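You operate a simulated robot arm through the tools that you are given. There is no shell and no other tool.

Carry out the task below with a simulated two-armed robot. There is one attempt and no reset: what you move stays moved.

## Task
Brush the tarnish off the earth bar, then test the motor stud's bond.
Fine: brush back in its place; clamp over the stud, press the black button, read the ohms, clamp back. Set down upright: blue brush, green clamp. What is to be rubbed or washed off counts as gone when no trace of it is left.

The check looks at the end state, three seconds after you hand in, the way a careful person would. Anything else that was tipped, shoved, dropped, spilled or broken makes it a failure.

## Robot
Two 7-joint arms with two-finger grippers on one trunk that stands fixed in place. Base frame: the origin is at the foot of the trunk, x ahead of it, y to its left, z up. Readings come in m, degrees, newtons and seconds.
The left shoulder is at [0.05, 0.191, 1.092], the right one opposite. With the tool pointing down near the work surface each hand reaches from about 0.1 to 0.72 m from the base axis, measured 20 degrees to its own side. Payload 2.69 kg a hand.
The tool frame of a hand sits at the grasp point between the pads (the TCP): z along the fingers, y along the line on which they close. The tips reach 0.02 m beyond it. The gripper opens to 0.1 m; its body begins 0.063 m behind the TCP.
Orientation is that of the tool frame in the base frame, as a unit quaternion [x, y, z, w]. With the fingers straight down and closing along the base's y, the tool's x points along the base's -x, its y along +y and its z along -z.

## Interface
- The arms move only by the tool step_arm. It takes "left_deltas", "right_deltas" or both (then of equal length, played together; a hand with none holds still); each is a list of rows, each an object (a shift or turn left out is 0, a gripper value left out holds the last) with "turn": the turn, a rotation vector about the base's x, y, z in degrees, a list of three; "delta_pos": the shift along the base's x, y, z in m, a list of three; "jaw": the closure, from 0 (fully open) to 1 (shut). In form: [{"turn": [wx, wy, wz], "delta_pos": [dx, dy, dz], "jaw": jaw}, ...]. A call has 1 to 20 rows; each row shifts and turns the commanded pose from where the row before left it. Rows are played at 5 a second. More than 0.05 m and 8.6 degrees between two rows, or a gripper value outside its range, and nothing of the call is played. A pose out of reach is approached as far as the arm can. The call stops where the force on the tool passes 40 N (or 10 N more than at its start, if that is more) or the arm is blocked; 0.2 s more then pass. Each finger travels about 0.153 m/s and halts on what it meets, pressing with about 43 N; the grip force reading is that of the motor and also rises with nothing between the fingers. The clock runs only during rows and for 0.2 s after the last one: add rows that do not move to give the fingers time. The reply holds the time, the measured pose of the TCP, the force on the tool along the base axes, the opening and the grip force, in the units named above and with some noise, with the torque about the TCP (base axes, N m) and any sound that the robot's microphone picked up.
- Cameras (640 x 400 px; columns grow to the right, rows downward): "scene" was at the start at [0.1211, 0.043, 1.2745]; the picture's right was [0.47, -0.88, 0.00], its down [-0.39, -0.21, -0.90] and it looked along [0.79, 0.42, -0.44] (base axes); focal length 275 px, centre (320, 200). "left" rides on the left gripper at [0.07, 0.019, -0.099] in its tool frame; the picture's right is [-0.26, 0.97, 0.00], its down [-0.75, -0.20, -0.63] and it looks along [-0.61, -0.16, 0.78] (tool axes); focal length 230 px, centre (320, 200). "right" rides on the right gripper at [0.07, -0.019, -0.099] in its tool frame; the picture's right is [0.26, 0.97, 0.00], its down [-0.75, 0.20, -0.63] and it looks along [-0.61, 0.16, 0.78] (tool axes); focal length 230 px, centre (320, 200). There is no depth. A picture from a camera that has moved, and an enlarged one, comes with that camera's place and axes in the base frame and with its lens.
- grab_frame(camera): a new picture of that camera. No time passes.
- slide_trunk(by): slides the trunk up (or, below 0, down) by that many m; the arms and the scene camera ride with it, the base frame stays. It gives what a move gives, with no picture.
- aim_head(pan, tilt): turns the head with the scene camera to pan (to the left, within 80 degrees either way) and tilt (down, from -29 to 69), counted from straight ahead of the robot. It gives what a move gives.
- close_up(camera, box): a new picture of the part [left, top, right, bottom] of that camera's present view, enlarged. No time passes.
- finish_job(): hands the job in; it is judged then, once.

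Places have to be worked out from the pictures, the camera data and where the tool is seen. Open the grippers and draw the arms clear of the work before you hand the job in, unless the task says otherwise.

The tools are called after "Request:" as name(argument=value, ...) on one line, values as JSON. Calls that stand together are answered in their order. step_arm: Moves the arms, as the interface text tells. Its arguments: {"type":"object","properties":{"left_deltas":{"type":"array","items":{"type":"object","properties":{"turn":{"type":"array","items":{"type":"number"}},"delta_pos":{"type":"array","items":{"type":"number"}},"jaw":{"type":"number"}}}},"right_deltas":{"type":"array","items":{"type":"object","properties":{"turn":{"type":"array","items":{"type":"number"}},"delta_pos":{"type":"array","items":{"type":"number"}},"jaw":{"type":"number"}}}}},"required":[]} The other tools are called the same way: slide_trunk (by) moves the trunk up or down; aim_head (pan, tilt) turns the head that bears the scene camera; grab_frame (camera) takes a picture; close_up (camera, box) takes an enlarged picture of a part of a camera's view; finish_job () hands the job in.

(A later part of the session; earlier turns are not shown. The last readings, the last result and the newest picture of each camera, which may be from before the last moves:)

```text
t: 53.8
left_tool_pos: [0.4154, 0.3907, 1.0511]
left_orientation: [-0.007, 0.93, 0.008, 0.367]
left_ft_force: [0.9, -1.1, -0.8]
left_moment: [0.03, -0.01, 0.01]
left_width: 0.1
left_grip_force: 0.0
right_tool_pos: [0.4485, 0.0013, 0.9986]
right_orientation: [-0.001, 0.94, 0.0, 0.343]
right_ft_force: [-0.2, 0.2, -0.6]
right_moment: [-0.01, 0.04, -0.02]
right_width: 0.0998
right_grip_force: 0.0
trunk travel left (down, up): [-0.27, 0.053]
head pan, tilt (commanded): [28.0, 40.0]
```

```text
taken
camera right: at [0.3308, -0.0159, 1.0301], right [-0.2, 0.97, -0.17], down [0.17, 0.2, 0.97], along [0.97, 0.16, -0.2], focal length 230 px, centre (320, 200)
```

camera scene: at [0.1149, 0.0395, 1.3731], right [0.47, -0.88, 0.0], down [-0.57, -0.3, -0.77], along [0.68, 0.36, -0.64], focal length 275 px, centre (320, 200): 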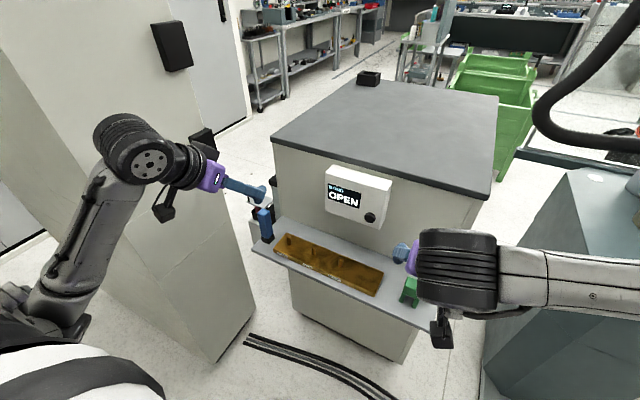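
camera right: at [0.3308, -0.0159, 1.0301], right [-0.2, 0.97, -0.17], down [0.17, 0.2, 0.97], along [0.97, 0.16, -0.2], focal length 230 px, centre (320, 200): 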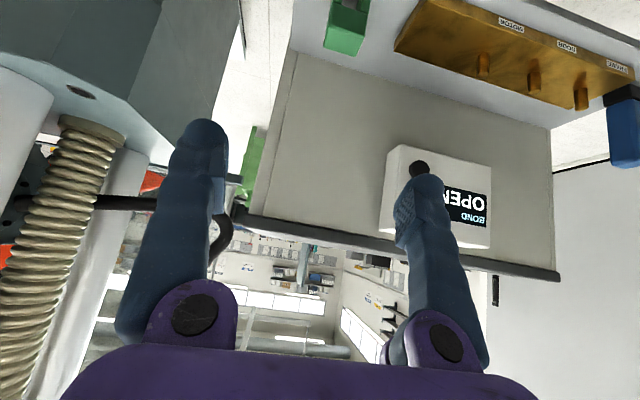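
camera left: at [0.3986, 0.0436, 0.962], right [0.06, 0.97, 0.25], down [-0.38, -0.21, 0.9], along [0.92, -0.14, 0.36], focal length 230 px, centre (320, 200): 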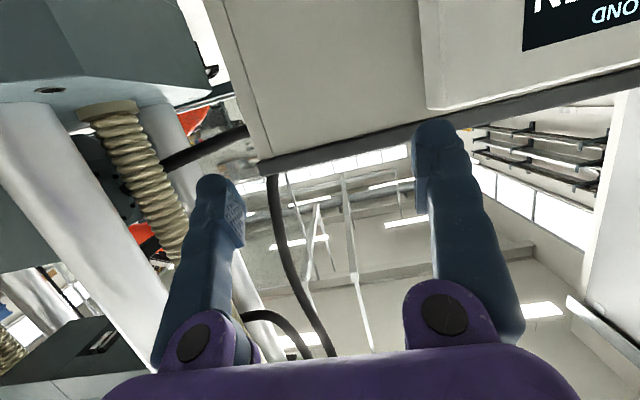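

The right arm sits comfortably, elbow out to the right. I lower toward the clamp to a stand-off just behind and above it.

Request:
step_arm(right_deltas=[{"delta_pos": [0.005, 0.004, -0.035]}, {"delta_pos": [0.005, 0.004, -0.035]}, {"delta_pos": [0.005, 0.003, -0.035]}, {"delta_pos": [0.005, 0.003, -0.03]}, {}])

Request:
grab_frame(camera="right")

Request:
close_up(camera="right", box=[260, 0, 452, 120])

Request:
grab_frame(camera="scene")

```text
t: 55.0
left_tool_pos: [0.4154, 0.3908, 1.0514]
left_orientation: [-0.006, 0.93, 0.007, 0.367]
left_ft_force: [0.5, 0.0, 0.7]
left_moment: [-0.01, 0.01, 0.01]
left_width: 0.1002
left_grip_force: 0.1
right_tool_pos: [0.4701, 0.0132, 0.8654]
right_orientation: [-0.001, 0.94, 0.0, 0.342]
right_ft_force: [-0.4, 0.5, 0.3]
right_moment: [0.01, 0.01, -0.02]
right_width: 0.0999
right_grip_force: 0.1
trunk travel left (down, up): [-0.27, 0.053]
head pan, tilt (commanded): [28.0, 40.0]
```

```text
taken
camera right: at [0.3519, -0.0039, 0.8959], right [-0.2, 0.97, -0.17], down [0.17, 0.2, 0.96], along [0.97, 0.16, -0.2], focal length 230 px, centre (320, 200)
```

right: 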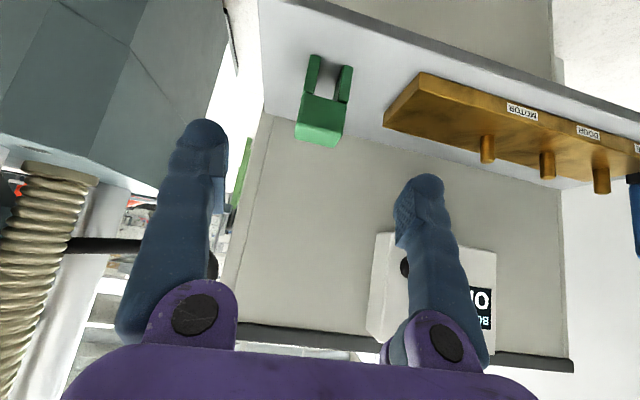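

```text
3.33 times, centred on (356, 60) of right
camera zoom: at [0.3519, -0.0039, 0.8959], right [-0.2, 0.97, -0.17], down [0.17, 0.2, 0.96], along [0.97, 0.16, -0.2], focal length 767 px, centre (200, 667)
```

zoom: 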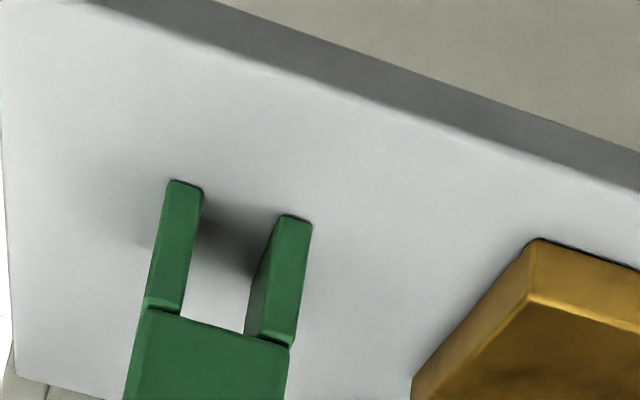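

```text
taken
camera scene: at [0.115, 0.0398, 1.3731], right [0.47, -0.88, 0.0], down [-0.57, -0.3, -0.77], along [0.68, 0.36, -0.64], focal length 275 px, centre (320, 200)
```

scene: 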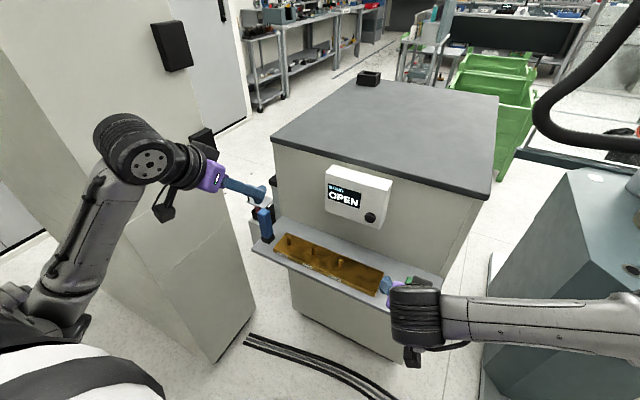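

From here the clamp's legs run y −0.004 to 0.038 (centre 0.017), front face x≈0.540, with a slot of about 23 mm and the body block from z≈0.761 up. I zoom on its top to get its depth.

Request:
close_up(camera="right", box=[270, 40, 398, 160])

Request:
close_up(camera="scene", box=[370, 260, 434, 310])

```text
3.33 times, centred on (334, 100) of right
camera zoom: at [0.3519, -0.0039, 0.8959], right [-0.2, 0.97, -0.17], down [0.17, 0.2, 0.96], along [0.97, 0.16, -0.2], focal length 767 px, centre (273, 533)
```

zoom: 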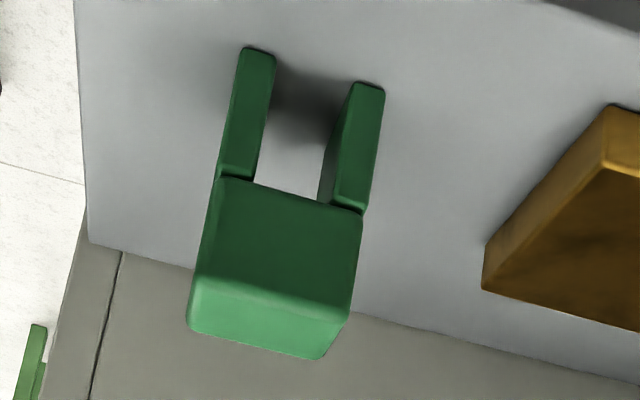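

```text
8.00 times, centred on (402, 285) of scene
camera zoom: at [0.115, 0.0398, 1.3731], right [0.47, -0.88, 0.0], down [-0.57, -0.3, -0.77], along [0.68, 0.36, -0.64], focal length 2201 px, centre (-336, -480)
```

zoom: 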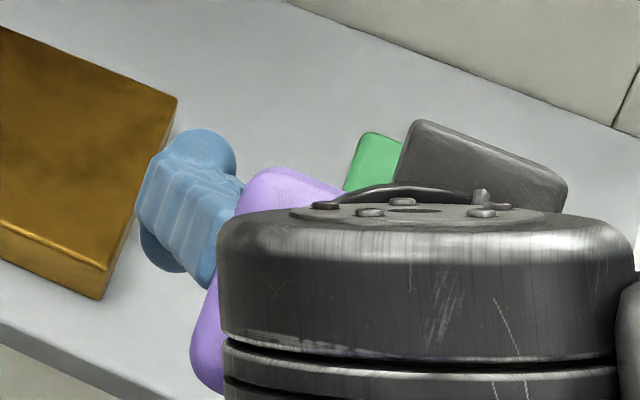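

The clamp measures about 42 × 32 mm, centred at (0.556, 0.017), body block z 0.761–0.792, almost in line in x with the motor stud. I approach along the tool axis with the fingers slightly less than fully open, stopping short to check.

Request:
step_arm(right_deltas=[{"delta_pos": [0.0216, 0.0038, -0.0118], "jaw": 0.15}, {"delta_pos": [0.0215, 0, -0.0256]}, {"delta_pos": [0.0215, 0, -0.0256]}, {}])

Request:
grab_frame(camera="right")

```text
t: 56.0
left_tool_pos: [0.4155, 0.3906, 1.0514]
left_orientation: [-0.007, 0.93, 0.008, 0.366]
left_ft_force: [-1.0, 0.6, -0.7]
left_moment: [0.01, 0.02, 0.01]
left_width: 0.0998
left_grip_force: 0.0
right_tool_pos: [0.533, 0.0179, 0.8022]
right_orientation: [0.0, 0.94, -0.001, 0.342]
right_ft_force: [-0.2, -0.9, -0.2]
right_moment: [-0.04, -0.01, 0.0]
right_width: 0.085
right_grip_force: 0.1
trunk travel left (down, up): [-0.27, 0.053]
head pan, tilt (commanded): [28.0, 40.0]
```

```text
taken
camera right: at [0.4161, 0.0011, 0.8328], right [-0.2, 0.97, -0.17], down [0.17, 0.2, 0.96], along [0.97, 0.16, -0.2], focal length 230 px, centre (320, 200)
```

right: 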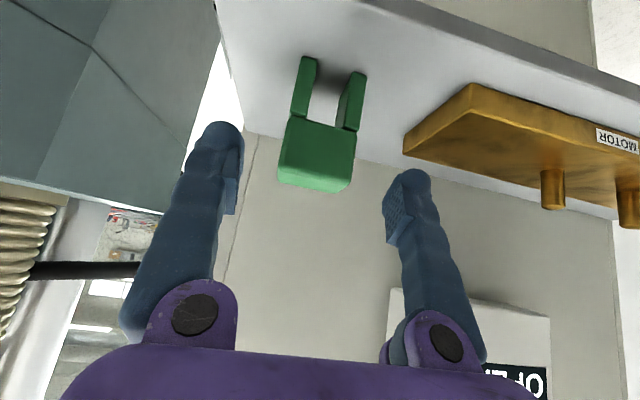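

The clamp lies about 2–3 mm to the right of the finger centre. I correct that while going in the last 3 cm, then close gently.

Request:
step_arm(right_deltas=[{"delta_pos": [0.0115, -0.0025, -0.013]}, {"delta_pos": [0.0115, 0, -0.0125]}, {}])

Request:
grab_frame(camera="right")

```text
t: 56.8
left_tool_pos: [0.4155, 0.3915, 1.0509]
left_orientation: [-0.006, 0.931, 0.007, 0.366]
left_ft_force: [0.0, 1.0, 0.2]
left_moment: [-0.01, -0.02, 0.02]
left_width: 0.1001
left_grip_force: 0.0
right_tool_pos: [0.5558, 0.0156, 0.7758]
right_orientation: [0.0, 0.94, -0.001, 0.342]
right_ft_force: [-0.5, -0.5, -0.5]
right_moment: [-0.02, -0.02, 0.0]
right_width: 0.0849
right_grip_force: 0.0
trunk travel left (down, up): [-0.27, 0.053]
head pan, tilt (commanded): [28.0, 40.0]
```

```text
taken
camera right: at [0.4391, -0.0028, 0.8079], right [-0.2, 0.97, -0.17], down [0.17, 0.2, 0.96], along [0.97, 0.16, -0.2], focal length 230 px, centre (320, 200)
```

right: 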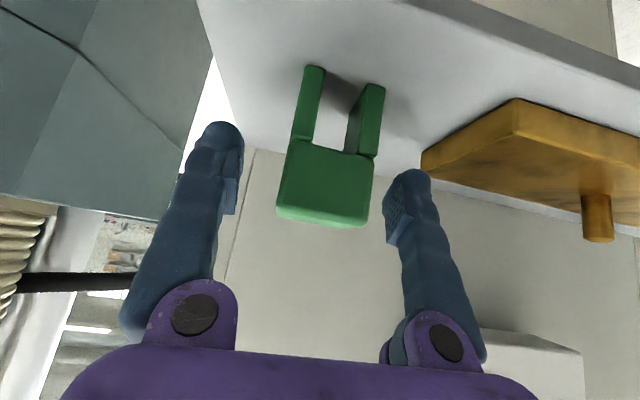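

Centred within about a millimetre. I close the fingers on the clamp body.

Request:
step_arm(right_deltas=[{"delta_pos": [0, 0.0008, 0], "jaw": 0.35}, {"jaw": 0.5}, {"jaw": 0.7}, {"jaw": 1.0}, {}, {}])

Request:
grab_frame(camera="right")

```text
t: 58.2
left_tool_pos: [0.4155, 0.392, 1.0504]
left_orientation: [-0.007, 0.93, 0.008, 0.367]
left_ft_force: [0.5, -0.9, 0.6]
left_moment: [-0.04, 0.0, 0.02]
left_width: 0.1
left_grip_force: 0.0
right_tool_pos: [0.5567, 0.0148, 0.776]
right_orientation: [-0.001, 0.94, 0.0, 0.342]
right_ft_force: [0.2, -0.1, -0.2]
right_moment: [0.05, 0.03, 0.05]
right_width: 0.0424
right_grip_force: 42.8
trunk travel left (down, up): [-0.27, 0.053]
head pan, tilt (commanded): [28.0, 40.0]
```

```text
taken
camera right: at [0.4397, -0.002, 0.808], right [-0.2, 0.97, -0.17], down [0.17, 0.2, 0.96], along [0.97, 0.16, -0.2], focal length 230 px, centre (320, 200)
```

right: 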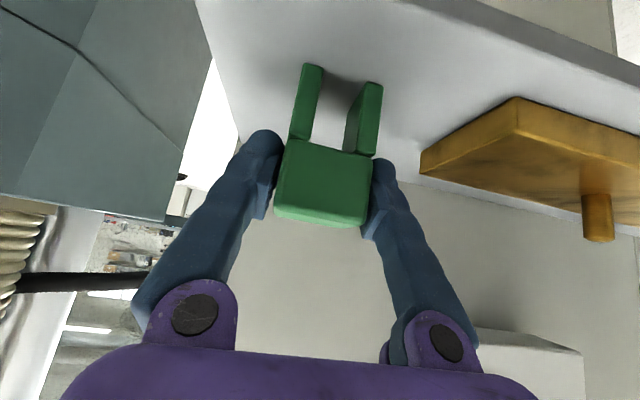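

The clamp is held (42 mm wide, 43 N). I lift it straight up by 8 cm and check it.

Request:
step_arm(right_deltas=[{"delta_pos": [0, 0, 0.01]}, {"delta_pos": [0, 0, 0.02]}, {"delta_pos": [0, 0, 0.025]}, {"delta_pos": [0, 0, 0.025]}, {"delta_pos": [-0.04, 0, 0]}, {}])

Request:
grab_frame(camera="right")

Request:
grab_frame(camera="scene")

```text
t: 59.6
left_tool_pos: [0.4152, 0.3911, 1.0503]
left_orientation: [-0.006, 0.93, 0.007, 0.367]
left_ft_force: [0.6, -0.3, -0.5]
left_moment: [0.01, 0.0, 0.02]
left_width: 0.1
left_grip_force: 0.1
right_tool_pos: [0.5145, 0.0147, 0.8562]
right_orientation: [-0.001, 0.94, 0.0, 0.342]
right_ft_force: [-0.4, 0.0, -0.9]
right_moment: [0.02, 0.02, 0.0]
right_width: 0.0425
right_grip_force: 42.9
trunk travel left (down, up): [-0.27, 0.053]
head pan, tilt (commanded): [28.0, 40.0]
```

```text
taken
camera right: at [0.3971, -0.002, 0.8867], right [-0.2, 0.97, -0.17], down [0.17, 0.2, 0.96], along [0.97, 0.16, -0.2], focal length 230 px, centre (320, 200)
```

right: 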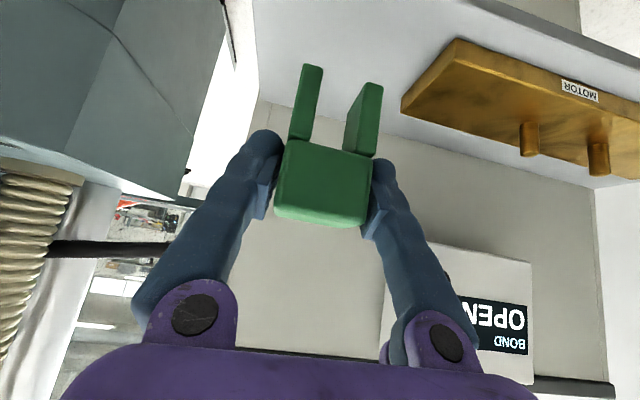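

```text
taken
camera scene: at [0.1153, 0.0399, 1.373], right [0.47, -0.88, 0.0], down [-0.57, -0.3, -0.77], along [0.68, 0.36, -0.64], focal length 275 px, centre (320, 200)
```

scene: 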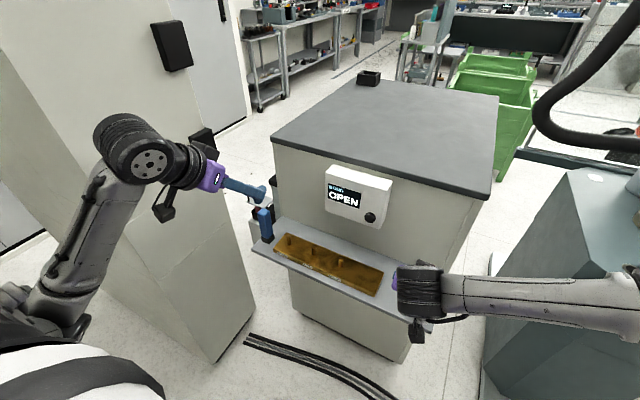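

The clamp came up cleanly and level. I shift the left hand a bit farther left and up for room, then carry the clamp over to the motor stud, a little drawn back from the meter box.

Request:
step_arm(left_deltas=[{"delta_pos": [-0.015, 0.03, 0.02]}, {"delta_pos": [-0.015, 0.03, 0.02]}, {}, {}, {}, {}, {}], right_deltas=[{}, {}, {"delta_pos": [0, 0.0388, 0]}, {"delta_pos": [0, 0.0388, 0]}, {"delta_pos": [0, 0.0388, 0]}, {"delta_pos": [0, 0.0388, 0]}, {"delta_pos": [0, 0.0388, 0]}])

Request:
grab_frame(camera="right")

Request:
grab_frame(camera="scene")

```text
t: 61.2
left_tool_pos: [0.3826, 0.4499, 1.0902]
left_orientation: [-0.006, 0.93, 0.008, 0.366]
left_ft_force: [0.1, -0.7, 0.3]
left_moment: [0.0, 0.0, 0.03]
left_width: 0.1002
left_grip_force: 0.0
right_tool_pos: [0.5146, 0.1985, 0.859]
right_orientation: [-0.003, 0.94, 0.002, 0.342]
right_ft_force: [0.0, -0.3, -0.5]
right_moment: [0.0, -0.04, 0.0]
right_width: 0.0425
right_grip_force: 42.7
right hand out of reach, approached as far as the arm can: row 7
trunk travel left (down, up): [-0.27, 0.053]
head pan, tilt (commanded): [28.0, 40.0]
```

```text
taken
camera right: at [0.3973, 0.1804, 0.89], right [-0.2, 0.97, -0.17], down [0.17, 0.2, 0.97], along [0.96, 0.17, -0.2], focal length 230 px, centre (320, 200)
```

right: 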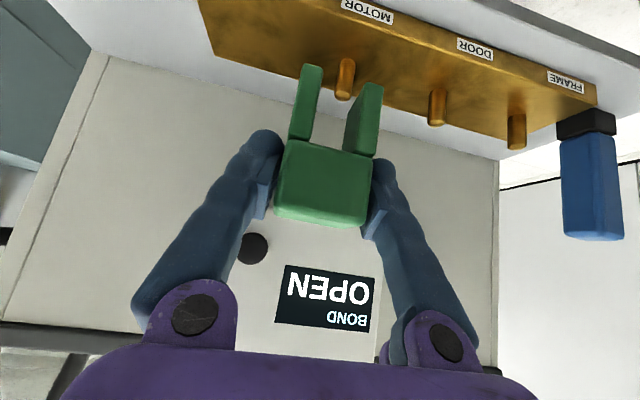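

```text
taken
camera scene: at [0.1153, 0.0393, 1.3732], right [0.47, -0.88, 0.0], down [-0.57, -0.3, -0.77], along [0.68, 0.36, -0.64], focal length 275 px, centre (320, 200)
```

scene: 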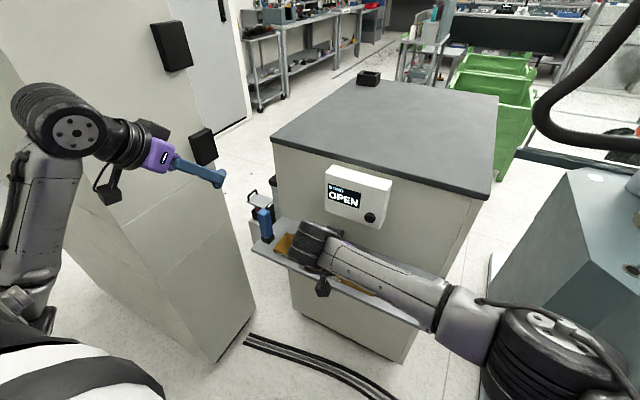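

The right arm is at the end of its reach here with the trunk raised. I bring the clamp back right and up, then lower the trunk again so the shoulder comes down to the work.

Request:
step_arm(right_deltas=[{"delta_pos": [0, -0.03, 0.02]}, {"delta_pos": [0, -0.03, 0.035]}, {"delta_pos": [0, -0.03, 0.035]}, {"delta_pos": [0, -0.02, 0.04]}, {}])

```text
t: 62.4
left_tool_pos: [0.3828, 0.4522, 1.0893]
left_orientation: [-0.006, 0.93, 0.007, 0.367]
left_ft_force: [0.2, 0.1, 0.1]
left_moment: [0.02, -0.01, 0.01]
left_width: 0.0999
left_grip_force: 0.1
right_tool_pos: [0.5131, 0.088, 0.9846]
right_orientation: [-0.001, 0.94, 0.001, 0.342]
right_ft_force: [0.0, -0.1, -1.1]
right_moment: [0.0, -0.04, 0.02]
right_width: 0.0427
right_grip_force: 43.0
trunk travel left (down, up): [-0.27, 0.053]
head pan, tilt (commanded): [28.0, 40.0]
```

The clamp is well above everything. I lower the trunk by 0.12 m, which brings the clamp bottom to about z 0.81, still clear of the studs.

Request:
slide_trunk(by=-0.12)

Request:
grab_frame(camera="scene")

```text
t: 63.9
left_tool_pos: [0.3827, 0.4507, 0.9692]
left_orientation: [-0.006, 0.93, 0.008, 0.366]
left_ft_force: [0.4, -0.4, -0.4]
left_moment: [0.02, 0.03, -0.01]
left_width: 0.1003
left_grip_force: 0.1
right_tool_pos: [0.5126, 0.0877, 0.8651]
right_orientation: [-0.001, 0.94, 0.001, 0.341]
right_ft_force: [0.2, 0.3, -0.6]
right_moment: [0.03, 0.0, 0.0]
right_width: 0.0429
right_grip_force: 43.4
trunk travel left (down, up): [-0.15, 0.173]
head pan, tilt (commanded): [28.0, 40.0]
```

```text
taken
camera scene: at [0.115, 0.0398, 1.2531], right [0.47, -0.88, 0.0], down [-0.57, -0.3, -0.77], along [0.68, 0.36, -0.64], focal length 275 px, centre (320, 200)
```

scene: 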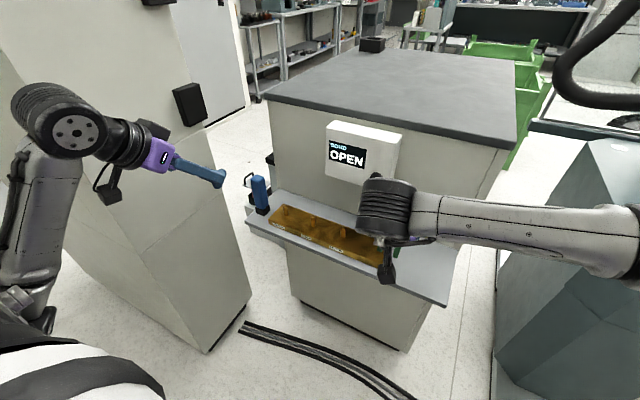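

I carry the clamp left again toward the motor stud at this height and see whether the arm reaches.

Request:
step_arm(right_deltas=[{"delta_pos": [0, 0.04, 0]}, {"delta_pos": [0, 0.04, 0]}, {"delta_pos": [0, 0.04, 0]}, {"delta_pos": [0.02, 0, -0.0]}, {}])

Request:
grab_frame(camera="right")

Request:
grab_frame(camera="scene")

```text
t: 65.1
left_tool_pos: [0.3826, 0.4509, 0.9687]
left_orientation: [-0.006, 0.931, 0.007, 0.366]
left_ft_force: [-0.2, 0.3, 0.3]
left_moment: [-0.02, 0.02, 0.04]
left_width: 0.1
left_grip_force: 0.1
right_tool_pos: [0.5318, 0.2033, 0.8629]
right_orientation: [-0.001, 0.94, 0.001, 0.342]
right_ft_force: [0.2, 0.4, -2.1]
right_moment: [0.02, -0.01, 0.04]
right_width: 0.043
right_grip_force: 43.3
trunk travel left (down, up): [-0.15, 0.173]
head pan, tilt (commanded): [28.0, 40.0]
```

```text
taken
camera right: at [0.4154, 0.1865, 0.8944], right [-0.2, 0.97, -0.17], down [0.17, 0.2, 0.96], along [0.97, 0.16, -0.2], focal length 230 px, centre (320, 200)
```

right: 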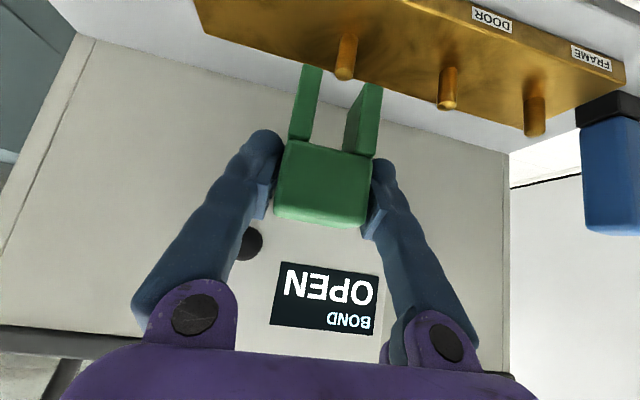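

```text
taken
camera scene: at [0.1154, 0.0397, 1.253], right [0.47, -0.88, 0.0], down [-0.57, -0.3, -0.77], along [0.68, 0.36, -0.64], focal length 275 px, centre (320, 200)
```

scene: 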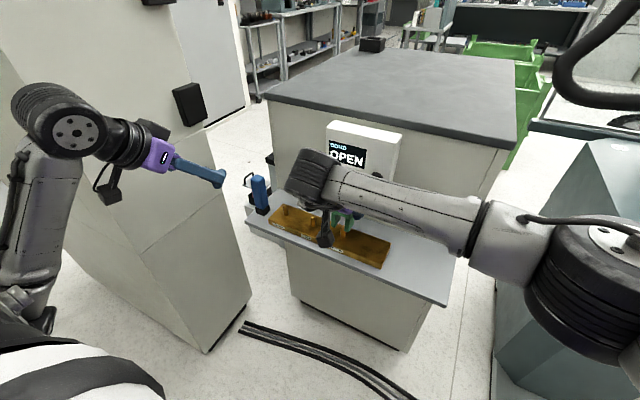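

The arm now reaches well. The stud tip lies at about (0.556, 0.2115), and the clamp centre is at (0.533, 0.205), so I shift by (+0.0225, +0.007) and look again.

Request:
step_arm(right_deltas=[{"delta_pos": [0.0115, 0.0035, 0]}, {"delta_pos": [0.011, 0.0035, -0.005]}, {}])

Request:
grab_frame(camera="right")

Request:
close_up(camera="right", box=[260, 0, 420, 100])

Request:
close_up(camera="scene", box=[290, 170, 418, 270])

```text
t: 65.9
left_tool_pos: [0.3824, 0.4498, 0.9692]
left_orientation: [-0.006, 0.93, 0.008, 0.367]
left_ft_force: [0.0, -0.5, -0.3]
left_moment: [-0.01, 0.0, -0.01]
left_width: 0.0996
left_grip_force: 0.0
right_tool_pos: [0.5445, 0.198, 0.8641]
right_orientation: [-0.001, 0.94, 0.0, 0.341]
right_ft_force: [1.0, -0.1, -0.7]
right_moment: [0.03, 0.0, -0.02]
right_width: 0.0424
right_grip_force: 42.9
right hand out of reach, approached as far as the arm can: row 1, 2
trunk travel left (down, up): [-0.15, 0.173]
head pan, tilt (commanded): [28.0, 40.0]
```

```text
taken
camera right: at [0.4273, 0.1818, 0.8953], right [-0.2, 0.97, -0.17], down [0.17, 0.2, 0.96], along [0.97, 0.16, -0.2], focal length 230 px, centre (320, 200)
```

right: 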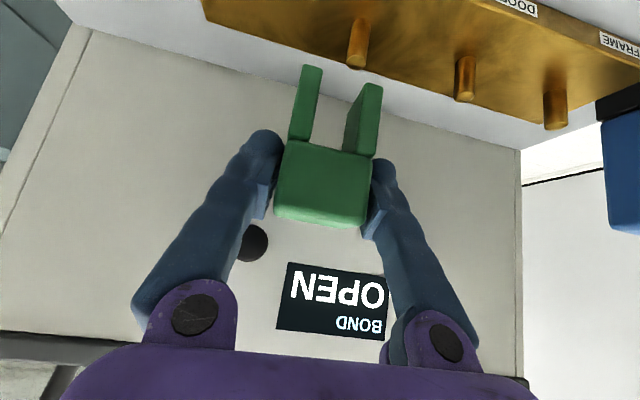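

```text
4.00 times, centred on (340, 50) of right
camera zoom: at [0.4273, 0.1818, 0.8953], right [-0.2, 0.97, -0.17], down [0.17, 0.2, 0.96], along [0.97, 0.16, -0.2], focal length 920 px, centre (240, 800)
```

zoom: 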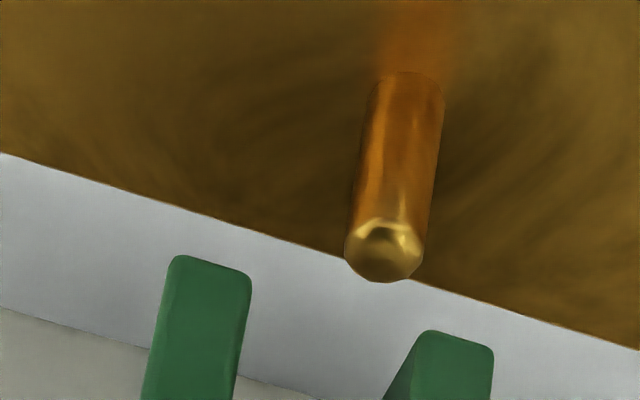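

```text
4.00 times, centred on (354, 220) of scene
camera zoom: at [0.1151, 0.0399, 1.253], right [0.47, -0.88, 0.0], down [-0.57, -0.3, -0.77], along [0.68, 0.36, -0.64], focal length 1100 px, centre (184, 120)
```

zoom: 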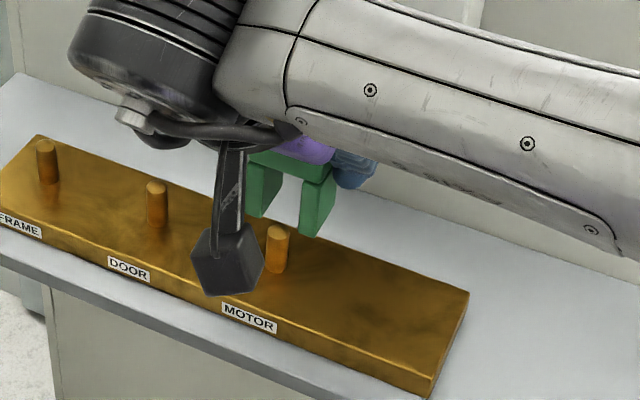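

The arm runs out of reach a centimetre short, so I will yaw the hand about 24° toward the stud (the clamp may sit turned on a round stud) and lower the trunk another 10 cm. First I back off, rise and yaw.

Request:
step_arm(right_deltas=[{"delta_pos": [-0.02, -0.02, 0.02]}, {"turn": [0, 0, 8], "delta_pos": [-0.01, -0.025, 0.025]}, {"turn": [0, 0, 8], "delta_pos": [0, -0.025, 0.03]}, {"turn": [0, 0, 8], "delta_pos": [0, -0.01, 0.03]}, {}], left_deltas=[{"delta_pos": [0, 0, 0.02]}, {"delta_pos": [0, 0, 0.02]}, {"delta_pos": [0, 0, 0.02]}, {"delta_pos": [0, 0, 0.02]}, {}])

Request:
grab_frame(camera="scene")

```text
t: 67.1
left_tool_pos: [0.3822, 0.4492, 1.0498]
left_orientation: [-0.007, 0.931, 0.008, 0.366]
left_ft_force: [0.8, 0.2, -0.1]
left_moment: [0.01, -0.01, -0.02]
left_width: 0.1
left_grip_force: 0.0
right_tool_pos: [0.5131, 0.1188, 0.9671]
right_orientation: [-0.198, 0.919, 0.072, 0.334]
right_ft_force: [0.6, -0.1, -1.0]
right_moment: [0.0, 0.01, 0.0]
right_width: 0.0428
right_grip_force: 42.8
trunk travel left (down, up): [-0.15, 0.173]
head pan, tilt (commanded): [28.0, 40.0]
```

```text
taken
camera scene: at [0.1152, 0.04, 1.253], right [0.47, -0.88, 0.0], down [-0.57, -0.3, -0.77], along [0.68, 0.36, -0.64], focal length 275 px, centre (320, 200)
```

scene: 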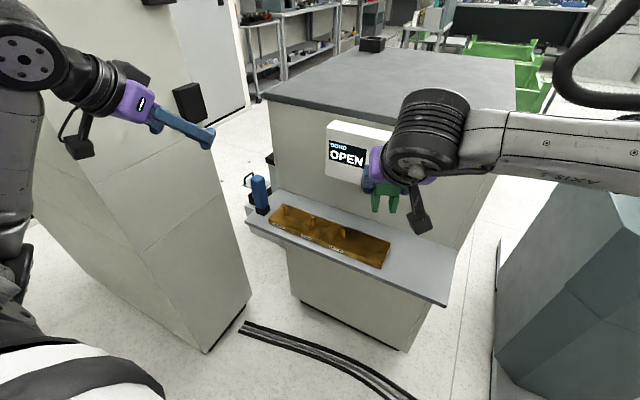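

The yaw is in and the clamp is level. I lower the trunk by 0.10 m.

Request:
slide_trunk(by=-0.1)

Request:
grab_frame(camera="scene")

Request:
grab_frame(camera="right")

```text
t: 68.5
left_tool_pos: [0.3817, 0.4505, 0.9481]
left_orientation: [-0.006, 0.93, 0.008, 0.367]
left_ft_force: [-0.1, 0.3, -0.4]
left_moment: [0.01, 0.01, 0.01]
left_width: 0.0999
left_grip_force: 0.1
right_tool_pos: [0.5132, 0.1181, 0.868]
right_orientation: [-0.195, 0.919, 0.071, 0.336]
right_ft_force: [0.9, 1.1, -1.3]
right_moment: [0.01, 0.02, 0.01]
right_width: 0.0429
right_grip_force: 43.2
trunk travel left (down, up): [-0.05, 0.273]
head pan, tilt (commanded): [28.0, 40.0]
```

```text
taken
camera scene: at [0.115, 0.0398, 1.1531], right [0.47, -0.88, 0.0], down [-0.57, -0.3, -0.77], along [0.68, 0.36, -0.64], focal length 275 px, centre (320, 200)
```

scene: 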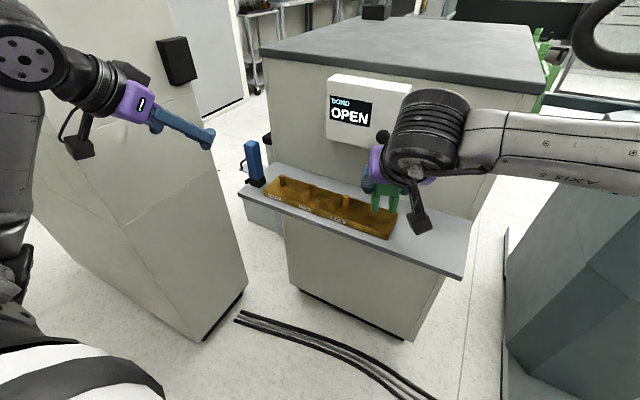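

```text
taken
camera right: at [0.4136, 0.0553, 0.8989], right [-0.57, 0.8, -0.17], down [0.07, 0.25, 0.96], along [0.82, 0.54, -0.2], focal length 230 px, centre (320, 200)
```

right: 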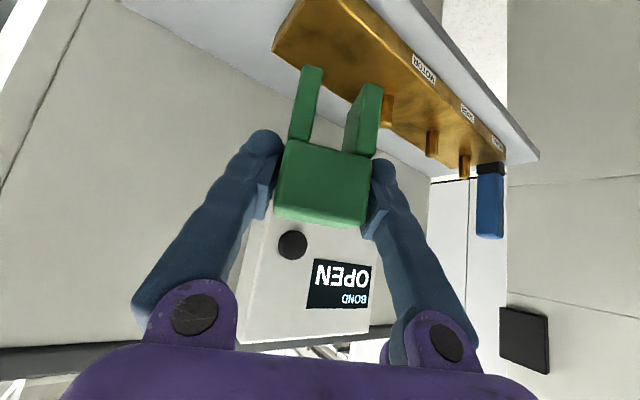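

Now I carry the yawed clamp left in front of the box and then forward over the stud at (0.5555, 0.2115), still above it.

Request:
step_arm(right_deltas=[{"delta_pos": [0, 0.031, 0]}, {"delta_pos": [0, 0.031, 0]}, {"delta_pos": [0, 0.031, -0.002]}, {"delta_pos": [0.02, 0, -0.002]}, {"delta_pos": [0.021, 0, -0.002]}, {}])

Request:
grab_frame(camera="right")

Request:
close_up(camera="scene", box=[290, 120, 418, 220])

```text
t: 69.9
left_tool_pos: [0.3806, 0.4498, 0.9489]
left_orientation: [-0.006, 0.93, 0.007, 0.367]
left_ft_force: [0.2, 0.1, -0.2]
left_moment: [0.01, -0.01, -0.01]
left_width: 0.0998
left_grip_force: 0.0
right_tool_pos: [0.5554, 0.211, 0.8636]
right_orientation: [-0.195, 0.919, 0.07, 0.336]
right_ft_force: [0.2, 0.2, -1.0]
right_moment: [0.02, 0.01, -0.01]
right_width: 0.0428
right_grip_force: 43.6
trunk travel left (down, up): [-0.05, 0.273]
head pan, tilt (commanded): [28.0, 40.0]
```

```text
taken
camera right: at [0.4558, 0.148, 0.8952], right [-0.57, 0.8, -0.17], down [0.07, 0.25, 0.96], along [0.82, 0.54, -0.2], focal length 230 px, centre (320, 200)
```

right: 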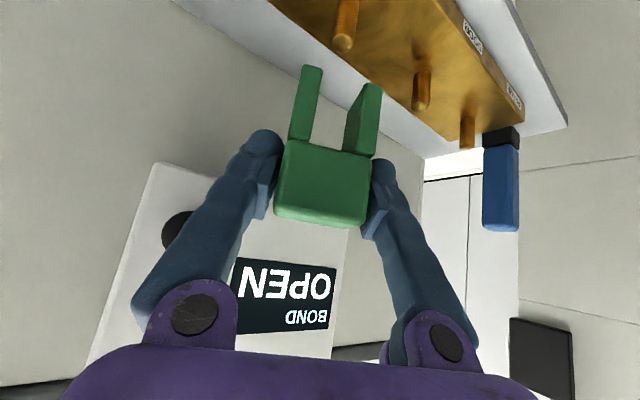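

```text
4.00 times, centred on (354, 170) of scene
camera zoom: at [0.1151, 0.04, 1.153], right [0.47, -0.88, 0.0], down [-0.57, -0.3, -0.77], along [0.68, 0.36, -0.64], focal length 1100 px, centre (184, 320)
```

zoom: 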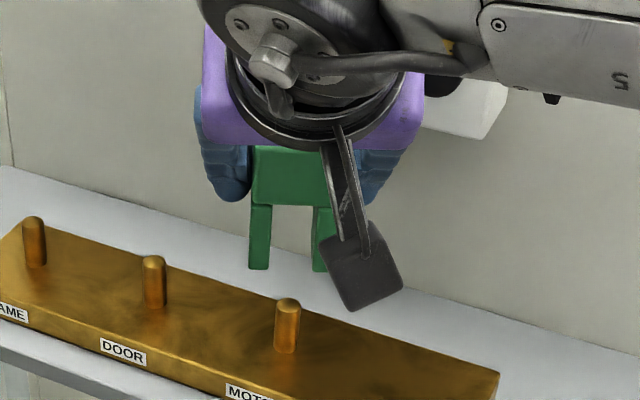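

Clamp and stud agree within about 1 mm in both x and y, and the forces are nil. I lower in steps, the legs starting to pass the stud tip at TCP z≈0.828.

Request:
step_arm(right_deltas=[{"delta_pos": [0, 0, -0.015]}, {"delta_pos": [0, 0, -0.015]}, {"delta_pos": [0, 0, -0.01]}, {}])

Request:
grab_frame(camera="right")

Request:
close_up(camera="scene", box=[290, 120, 418, 220])

```text
t: 70.9
left_tool_pos: [0.3818, 0.449, 0.9488]
left_orientation: [-0.006, 0.93, 0.007, 0.367]
left_ft_force: [-0.2, -0.2, -0.7]
left_moment: [0.0, -0.02, -0.01]
left_width: 0.0999
left_grip_force: 0.1
right_tool_pos: [0.5542, 0.2115, 0.8216]
right_orientation: [-0.196, 0.919, 0.071, 0.334]
right_ft_force: [-0.3, 0.3, -0.9]
right_moment: [-0.03, 0.04, -0.02]
right_width: 0.0427
right_grip_force: 43.5
trunk travel left (down, up): [-0.05, 0.273]
head pan, tilt (commanded): [28.0, 40.0]
```

```text
taken
camera right: at [0.4547, 0.1481, 0.8531], right [-0.57, 0.8, -0.17], down [0.07, 0.25, 0.96], along [0.82, 0.54, -0.2], focal length 230 px, centre (320, 200)
```

right: 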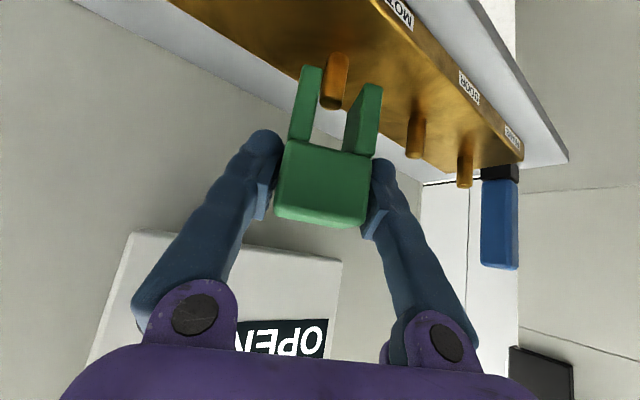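

```text
4.00 times, centred on (354, 170) of scene
camera zoom: at [0.1151, 0.0399, 1.153], right [0.47, -0.88, 0.0], down [-0.57, -0.3, -0.77], along [0.68, 0.36, -0.64], focal length 1100 px, centre (184, 320)
```

zoom: 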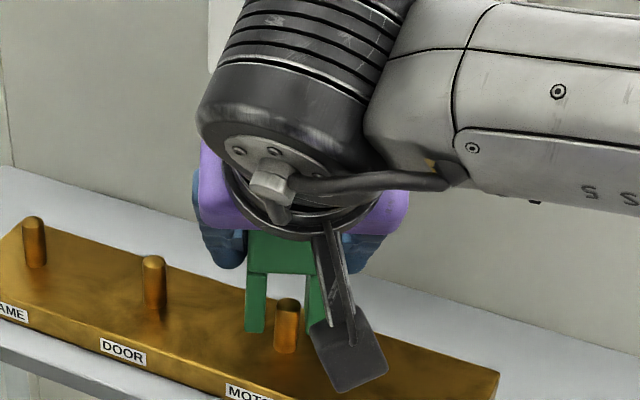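

The stud stands in the slot between the legs, perhaps 1–2 mm nearer one leg; I make a small correction and continue down.

Request:
step_arm(right_deltas=[{"delta_pos": [-0.001, -0.0015, -0.005]}, {"delta_pos": [0, 0, -0.008]}, {"delta_pos": [0, 0, -0.006]}, {}])

Request:
grab_frame(camera="right")

Request:
close_up(camera="scene", box=[290, 120, 418, 220])

```text
t: 71.9
left_tool_pos: [0.3824, 0.4505, 0.9489]
left_orientation: [-0.006, 0.93, 0.007, 0.366]
left_ft_force: [1.2, 0.3, -0.2]
left_moment: [-0.02, -0.03, -0.01]
left_width: 0.1001
left_grip_force: 0.1
right_tool_pos: [0.553, 0.2074, 0.8037]
right_orientation: [-0.196, 0.919, 0.071, 0.334]
right_ft_force: [-0.5, 0.3, 0.3]
right_moment: [0.0, 0.0, 0.02]
right_width: 0.0428
right_grip_force: 43.1
trunk travel left (down, up): [-0.05, 0.273]
head pan, tilt (commanded): [28.0, 40.0]
```

```text
taken
camera right: at [0.4534, 0.1459, 0.8346], right [-0.57, 0.8, -0.17], down [0.07, 0.25, 0.96], along [0.82, 0.54, -0.2], focal length 230 px, centre (320, 200)
```

right: 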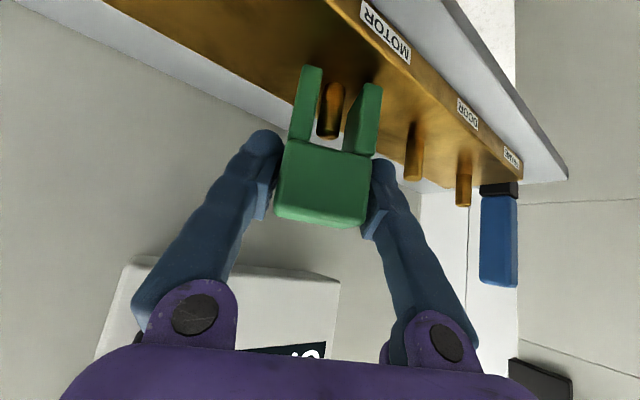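

```text
4.00 times, centred on (354, 170) of scene
camera zoom: at [0.1151, 0.0399, 1.153], right [0.47, -0.88, 0.0], down [-0.57, -0.3, -0.77], along [0.68, 0.36, -0.64], focal length 1100 px, centre (184, 320)
```

zoom: 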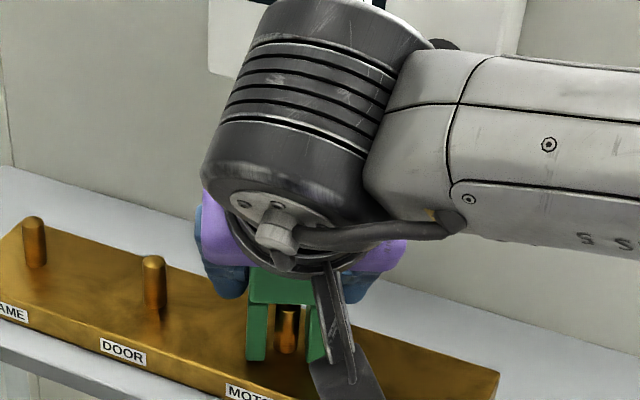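

The stud is centred in the slot. I lower the last centimetre in small steps until the legs rest on the bar.

Request:
step_arm(right_deltas=[{"delta_pos": [0, 0, -0.004]}, {"delta_pos": [0, 0, -0.002]}, {"delta_pos": [0, 0, -0.001]}, {}])

```text
t: 72.9
left_tool_pos: [0.3827, 0.4498, 0.9501]
left_orientation: [-0.007, 0.93, 0.008, 0.367]
left_ft_force: [0.4, -0.2, 0.3]
left_moment: [-0.02, -0.02, -0.04]
left_width: 0.1
left_grip_force: 0.1
right_tool_pos: [0.5541, 0.2097, 0.7956]
right_orientation: [-0.195, 0.919, 0.071, 0.336]
right_ft_force: [-1.2, -0.6, 6.4]
right_moment: [-0.19, 0.13, 0.01]
right_width: 0.0426
right_grip_force: 43.0
trunk travel left (down, up): [-0.05, 0.273]
head pan, tilt (commanded): [28.0, 40.0]
```

The legs rest on the bar (6 N at the expected height). I open the fingers a little, to about 65 mm, to let the clamp stand by itself.

Request:
step_arm(right_deltas=[{"delta_pos": [0, 0, 0.0008], "jaw": 0.54}, {"jaw": 0.48}, {"jaw": 0.4}, {"jaw": 0.34}, {}])

Request:
grab_frame(camera="right")

Request:
close_up(camera="scene", box=[290, 70, 418, 220])

```text
t: 74.1
left_tool_pos: [0.3827, 0.4495, 0.9491]
left_orientation: [-0.006, 0.93, 0.007, 0.366]
left_ft_force: [0.0, 1.1, -0.5]
left_moment: [-0.01, -0.01, -0.04]
left_width: 0.1
left_grip_force: 0.0
right_tool_pos: [0.554, 0.2092, 0.7954]
right_orientation: [-0.195, 0.919, 0.07, 0.335]
right_ft_force: [0.5, 0.1, 0.6]
right_moment: [-0.03, 0.05, 0.0]
right_width: 0.0661
right_grip_force: 0.0
trunk travel left (down, up): [-0.05, 0.273]
head pan, tilt (commanded): [28.0, 40.0]
```

```text
taken
camera right: at [0.4534, 0.1468, 0.8276], right [-0.57, 0.8, -0.17], down [0.07, 0.25, 0.96], along [0.82, 0.54, -0.2], focal length 230 px, centre (320, 200)
```

right: 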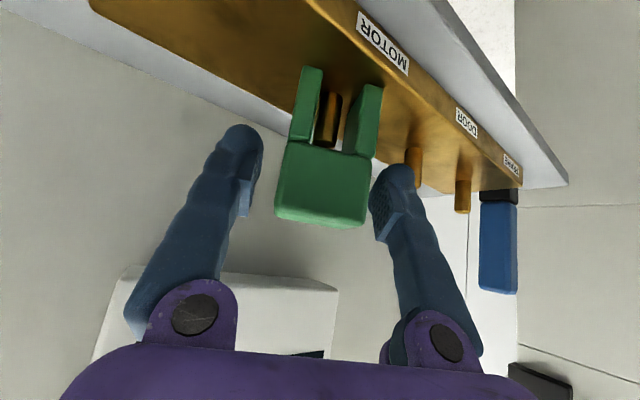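

```text
2.67 times, centred on (354, 145) of scene
camera zoom: at [0.115, 0.0399, 1.153], right [0.47, -0.88, 0.0], down [-0.57, -0.3, -0.77], along [0.68, 0.36, -0.64], focal length 734 px, centre (229, 347)
```

zoom: 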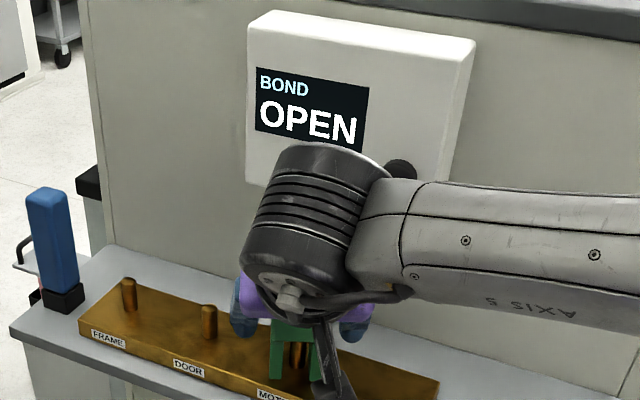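

The clamp stands by itself over the motor stud. I withdraw the right hand along its own axis, clear of the clamp.

Request:
step_arm(right_deltas=[{"delta_pos": [-0.0118, -0.0052, 0.0153]}, {"delta_pos": [-0.0235, -0.0105, 0.0306]}, {"delta_pos": [-0.0235, -0.0105, 0.0306]}, {"delta_pos": [-0.012, -0.0052, 0.0153]}, {}])

Request:
grab_frame(camera="right")

Request:
grab_frame(camera="scene")

```text
t: 75.3
left_tool_pos: [0.3811, 0.45, 0.9479]
left_orientation: [-0.007, 0.931, 0.008, 0.366]
left_ft_force: [1.3, -1.0, -1.2]
left_moment: [-0.04, 0.01, 0.03]
left_width: 0.1002
left_grip_force: 0.0
right_tool_pos: [0.481, 0.178, 0.8885]
right_orientation: [-0.195, 0.919, 0.071, 0.335]
right_ft_force: [0.5, 0.7, 0.8]
right_moment: [0.01, 0.0, 0.05]
right_width: 0.0659
right_grip_force: 0.0
trunk travel left (down, up): [-0.05, 0.273]
head pan, tilt (commanded): [28.0, 40.0]
```

```text
taken
camera right: at [0.3823, 0.1148, 0.9195], right [-0.57, 0.8, -0.17], down [0.07, 0.25, 0.96], along [0.82, 0.54, -0.2], focal length 230 px, centre (320, 200)
```

right: 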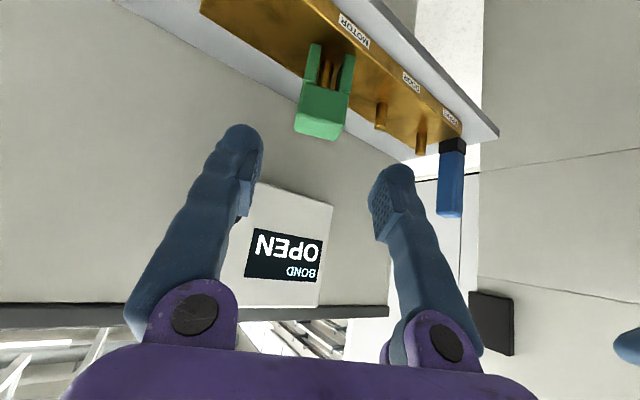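

```text
taken
camera scene: at [0.115, 0.0398, 1.153], right [0.47, -0.88, 0.0], down [-0.57, -0.3, -0.77], along [0.68, 0.36, -0.64], focal length 275 px, centre (320, 200)
```

scene: 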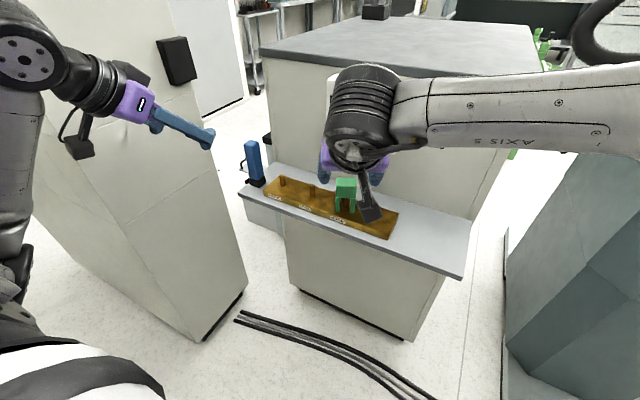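

The clamp stands cleanly over the stud. Now I swing the right hand level (about 75° tilt, no yaw), closing its fingers, to face the black button from about 9 cm away.

Request:
step_arm(right_deltas=[{"turn": [1.227, -5.733, -3.857], "delta_pos": [-0.002, -0.003, 0.006], "jaw": 0.6}, {"turn": [1.227, -5.733, -3.857], "delta_pos": [-0.002, -0.003, 0.004], "jaw": 1.0}, {"turn": [1.227, -5.733, -3.857], "delta_pos": [0, -0.003, 0.003]}, {"turn": [1.227, -5.733, -3.857], "delta_pos": [0, -0.003, 0.003]}, {"turn": [1.227, -5.733, -3.857], "delta_pos": [0, -0.002, 0.002]}, {"turn": [1.227, -5.733, -3.857], "delta_pos": [0, -0.002, 0.0]}, {}])

Request:
grab_frame(camera="right")

Request:
grab_frame(camera="scene")

```text
t: 76.9
left_tool_pos: [0.3813, 0.4501, 0.9483]
left_orientation: [-0.006, 0.93, 0.007, 0.367]
left_ft_force: [-0.1, 0.2, -0.4]
left_moment: [0.04, 0.0, 0.03]
left_width: 0.1002
left_grip_force: 0.0
right_tool_pos: [0.4786, 0.1625, 0.9067]
right_orientation: [-0.001, 0.793, 0.002, 0.609]
right_ft_force: [0.5, 0.2, 0.2]
right_moment: [0.0, 0.0, -0.03]
right_width: 0.0
right_grip_force: 29.1
trunk travel left (down, up): [-0.05, 0.273]
head pan, tilt (commanded): [28.0, 40.0]
```

```text
taken
camera right: at [0.3643, 0.1455, 0.8645], right [-0.07, 0.97, -0.25], down [-0.41, 0.2, 0.89], along [0.91, 0.16, 0.39], focal length 230 px, centre (320, 200)
```

right: 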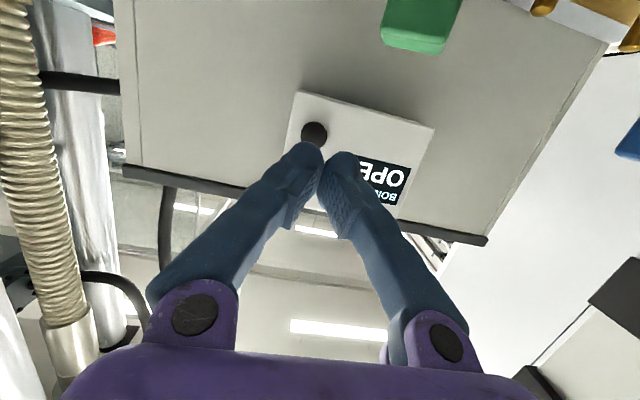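

```text
taken
camera scene: at [0.115, 0.0399, 1.1531], right [0.47, -0.88, 0.0], down [-0.57, -0.3, -0.77], along [0.68, 0.36, -0.64], focal length 275 px, centre (320, 200)
```

scene: 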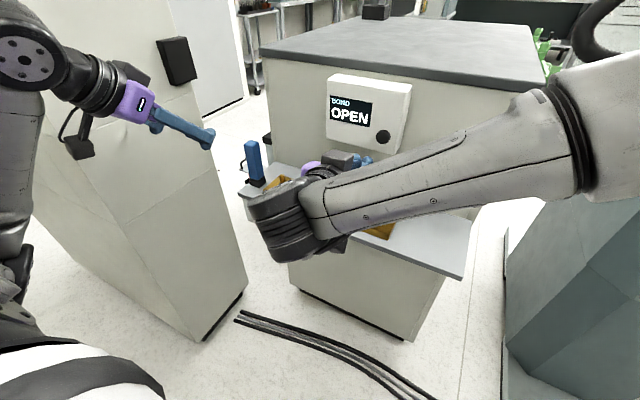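

The fingers are closed and point at the button, at about (0.603, 0.163, 0.902). I approach to about 2 cm short of it.

Request:
step_arm(right_deltas=[{"delta_pos": [0.03, 0.0005, -0.002]}, {"delta_pos": [0.03, 0, -0.002]}, {"delta_pos": [0.02, 0, 0]}, {}])

Request:
grab_frame(camera="right")

Request:
close_up(camera="scene", box=[290, 60, 450, 200])

```text
t: 77.9
left_tool_pos: [0.3822, 0.45, 0.949]
left_orientation: [-0.006, 0.93, 0.006, 0.367]
left_ft_force: [-0.4, 0.3, -0.9]
left_moment: [-0.04, 0.0, 0.0]
left_width: 0.0999
left_grip_force: 0.1
right_tool_pos: [0.5607, 0.1651, 0.9034]
right_orientation: [-0.001, 0.794, 0.001, 0.608]
right_ft_force: [0.1, -0.5, -0.2]
right_moment: [0.01, 0.01, 0.0]
right_width: 0.0002
right_grip_force: 29.8
trunk travel left (down, up): [-0.05, 0.273]
head pan, tilt (commanded): [28.0, 40.0]
```

```text
taken
camera right: at [0.4469, 0.1474, 0.8614], right [-0.07, 0.97, -0.25], down [-0.41, 0.2, 0.89], along [0.91, 0.16, 0.39], focal length 230 px, centre (320, 200)
```

right: 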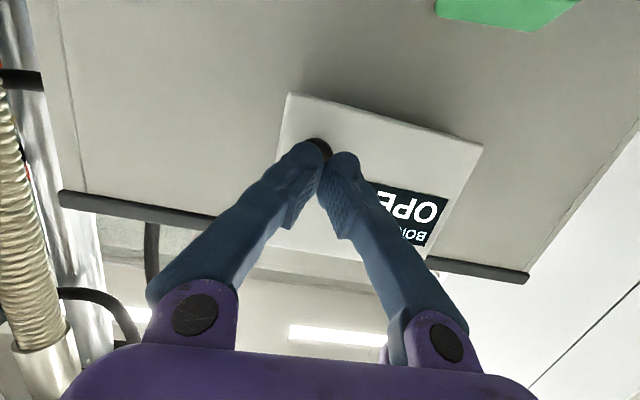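

```text
2.86 times, centred on (370, 130) of scene
camera zoom: at [0.1151, 0.0398, 1.153], right [0.47, -0.88, 0.0], down [-0.57, -0.3, -0.77], along [0.68, 0.36, -0.64], focal length 786 px, centre (177, 400)
```

zoom: 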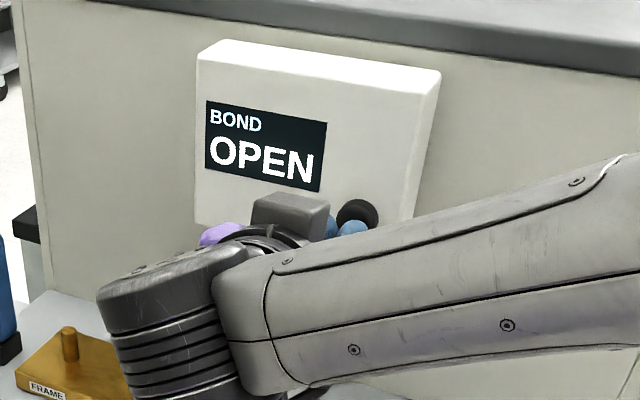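

The fingertips are about 2 cm short of the button and aligned within 3 mm. I correct y and step forward gently until there is a reaction.

Request:
step_arm(right_deltas=[{"delta_pos": [0.006, -0.003, 0.001]}, {"delta_pos": [0.005, 0, 0]}, {"delta_pos": [0.004, 0, 0]}, {}])

Request:
close_up(camera="scene", box=[290, 60, 450, 200])

```text
t: 78.9
left_tool_pos: [0.3819, 0.4505, 0.948]
left_orientation: [-0.006, 0.93, 0.007, 0.367]
left_ft_force: [0.0, -0.1, -0.3]
left_moment: [-0.04, 0.01, 0.0]
left_width: 0.1003
left_grip_force: 0.1
right_tool_pos: [0.5745, 0.1614, 0.9031]
right_orientation: [0.0, 0.794, 0.0, 0.608]
right_ft_force: [0.6, 0.7, 0.2]
right_moment: [0.0, -0.03, 0.0]
right_width: 0.0001
right_grip_force: 29.6
trunk travel left (down, up): [-0.05, 0.273]
head pan, tilt (commanded): [28.0, 40.0]
```

```text
2.86 times, centred on (370, 130) of scene
camera zoom: at [0.1151, 0.0398, 1.153], right [0.47, -0.88, 0.0], down [-0.57, -0.3, -0.77], along [0.68, 0.36, -0.64], focal length 786 px, centre (177, 400)
```

zoom: 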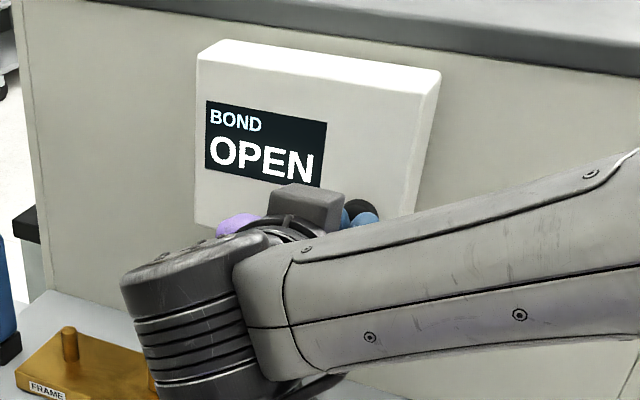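

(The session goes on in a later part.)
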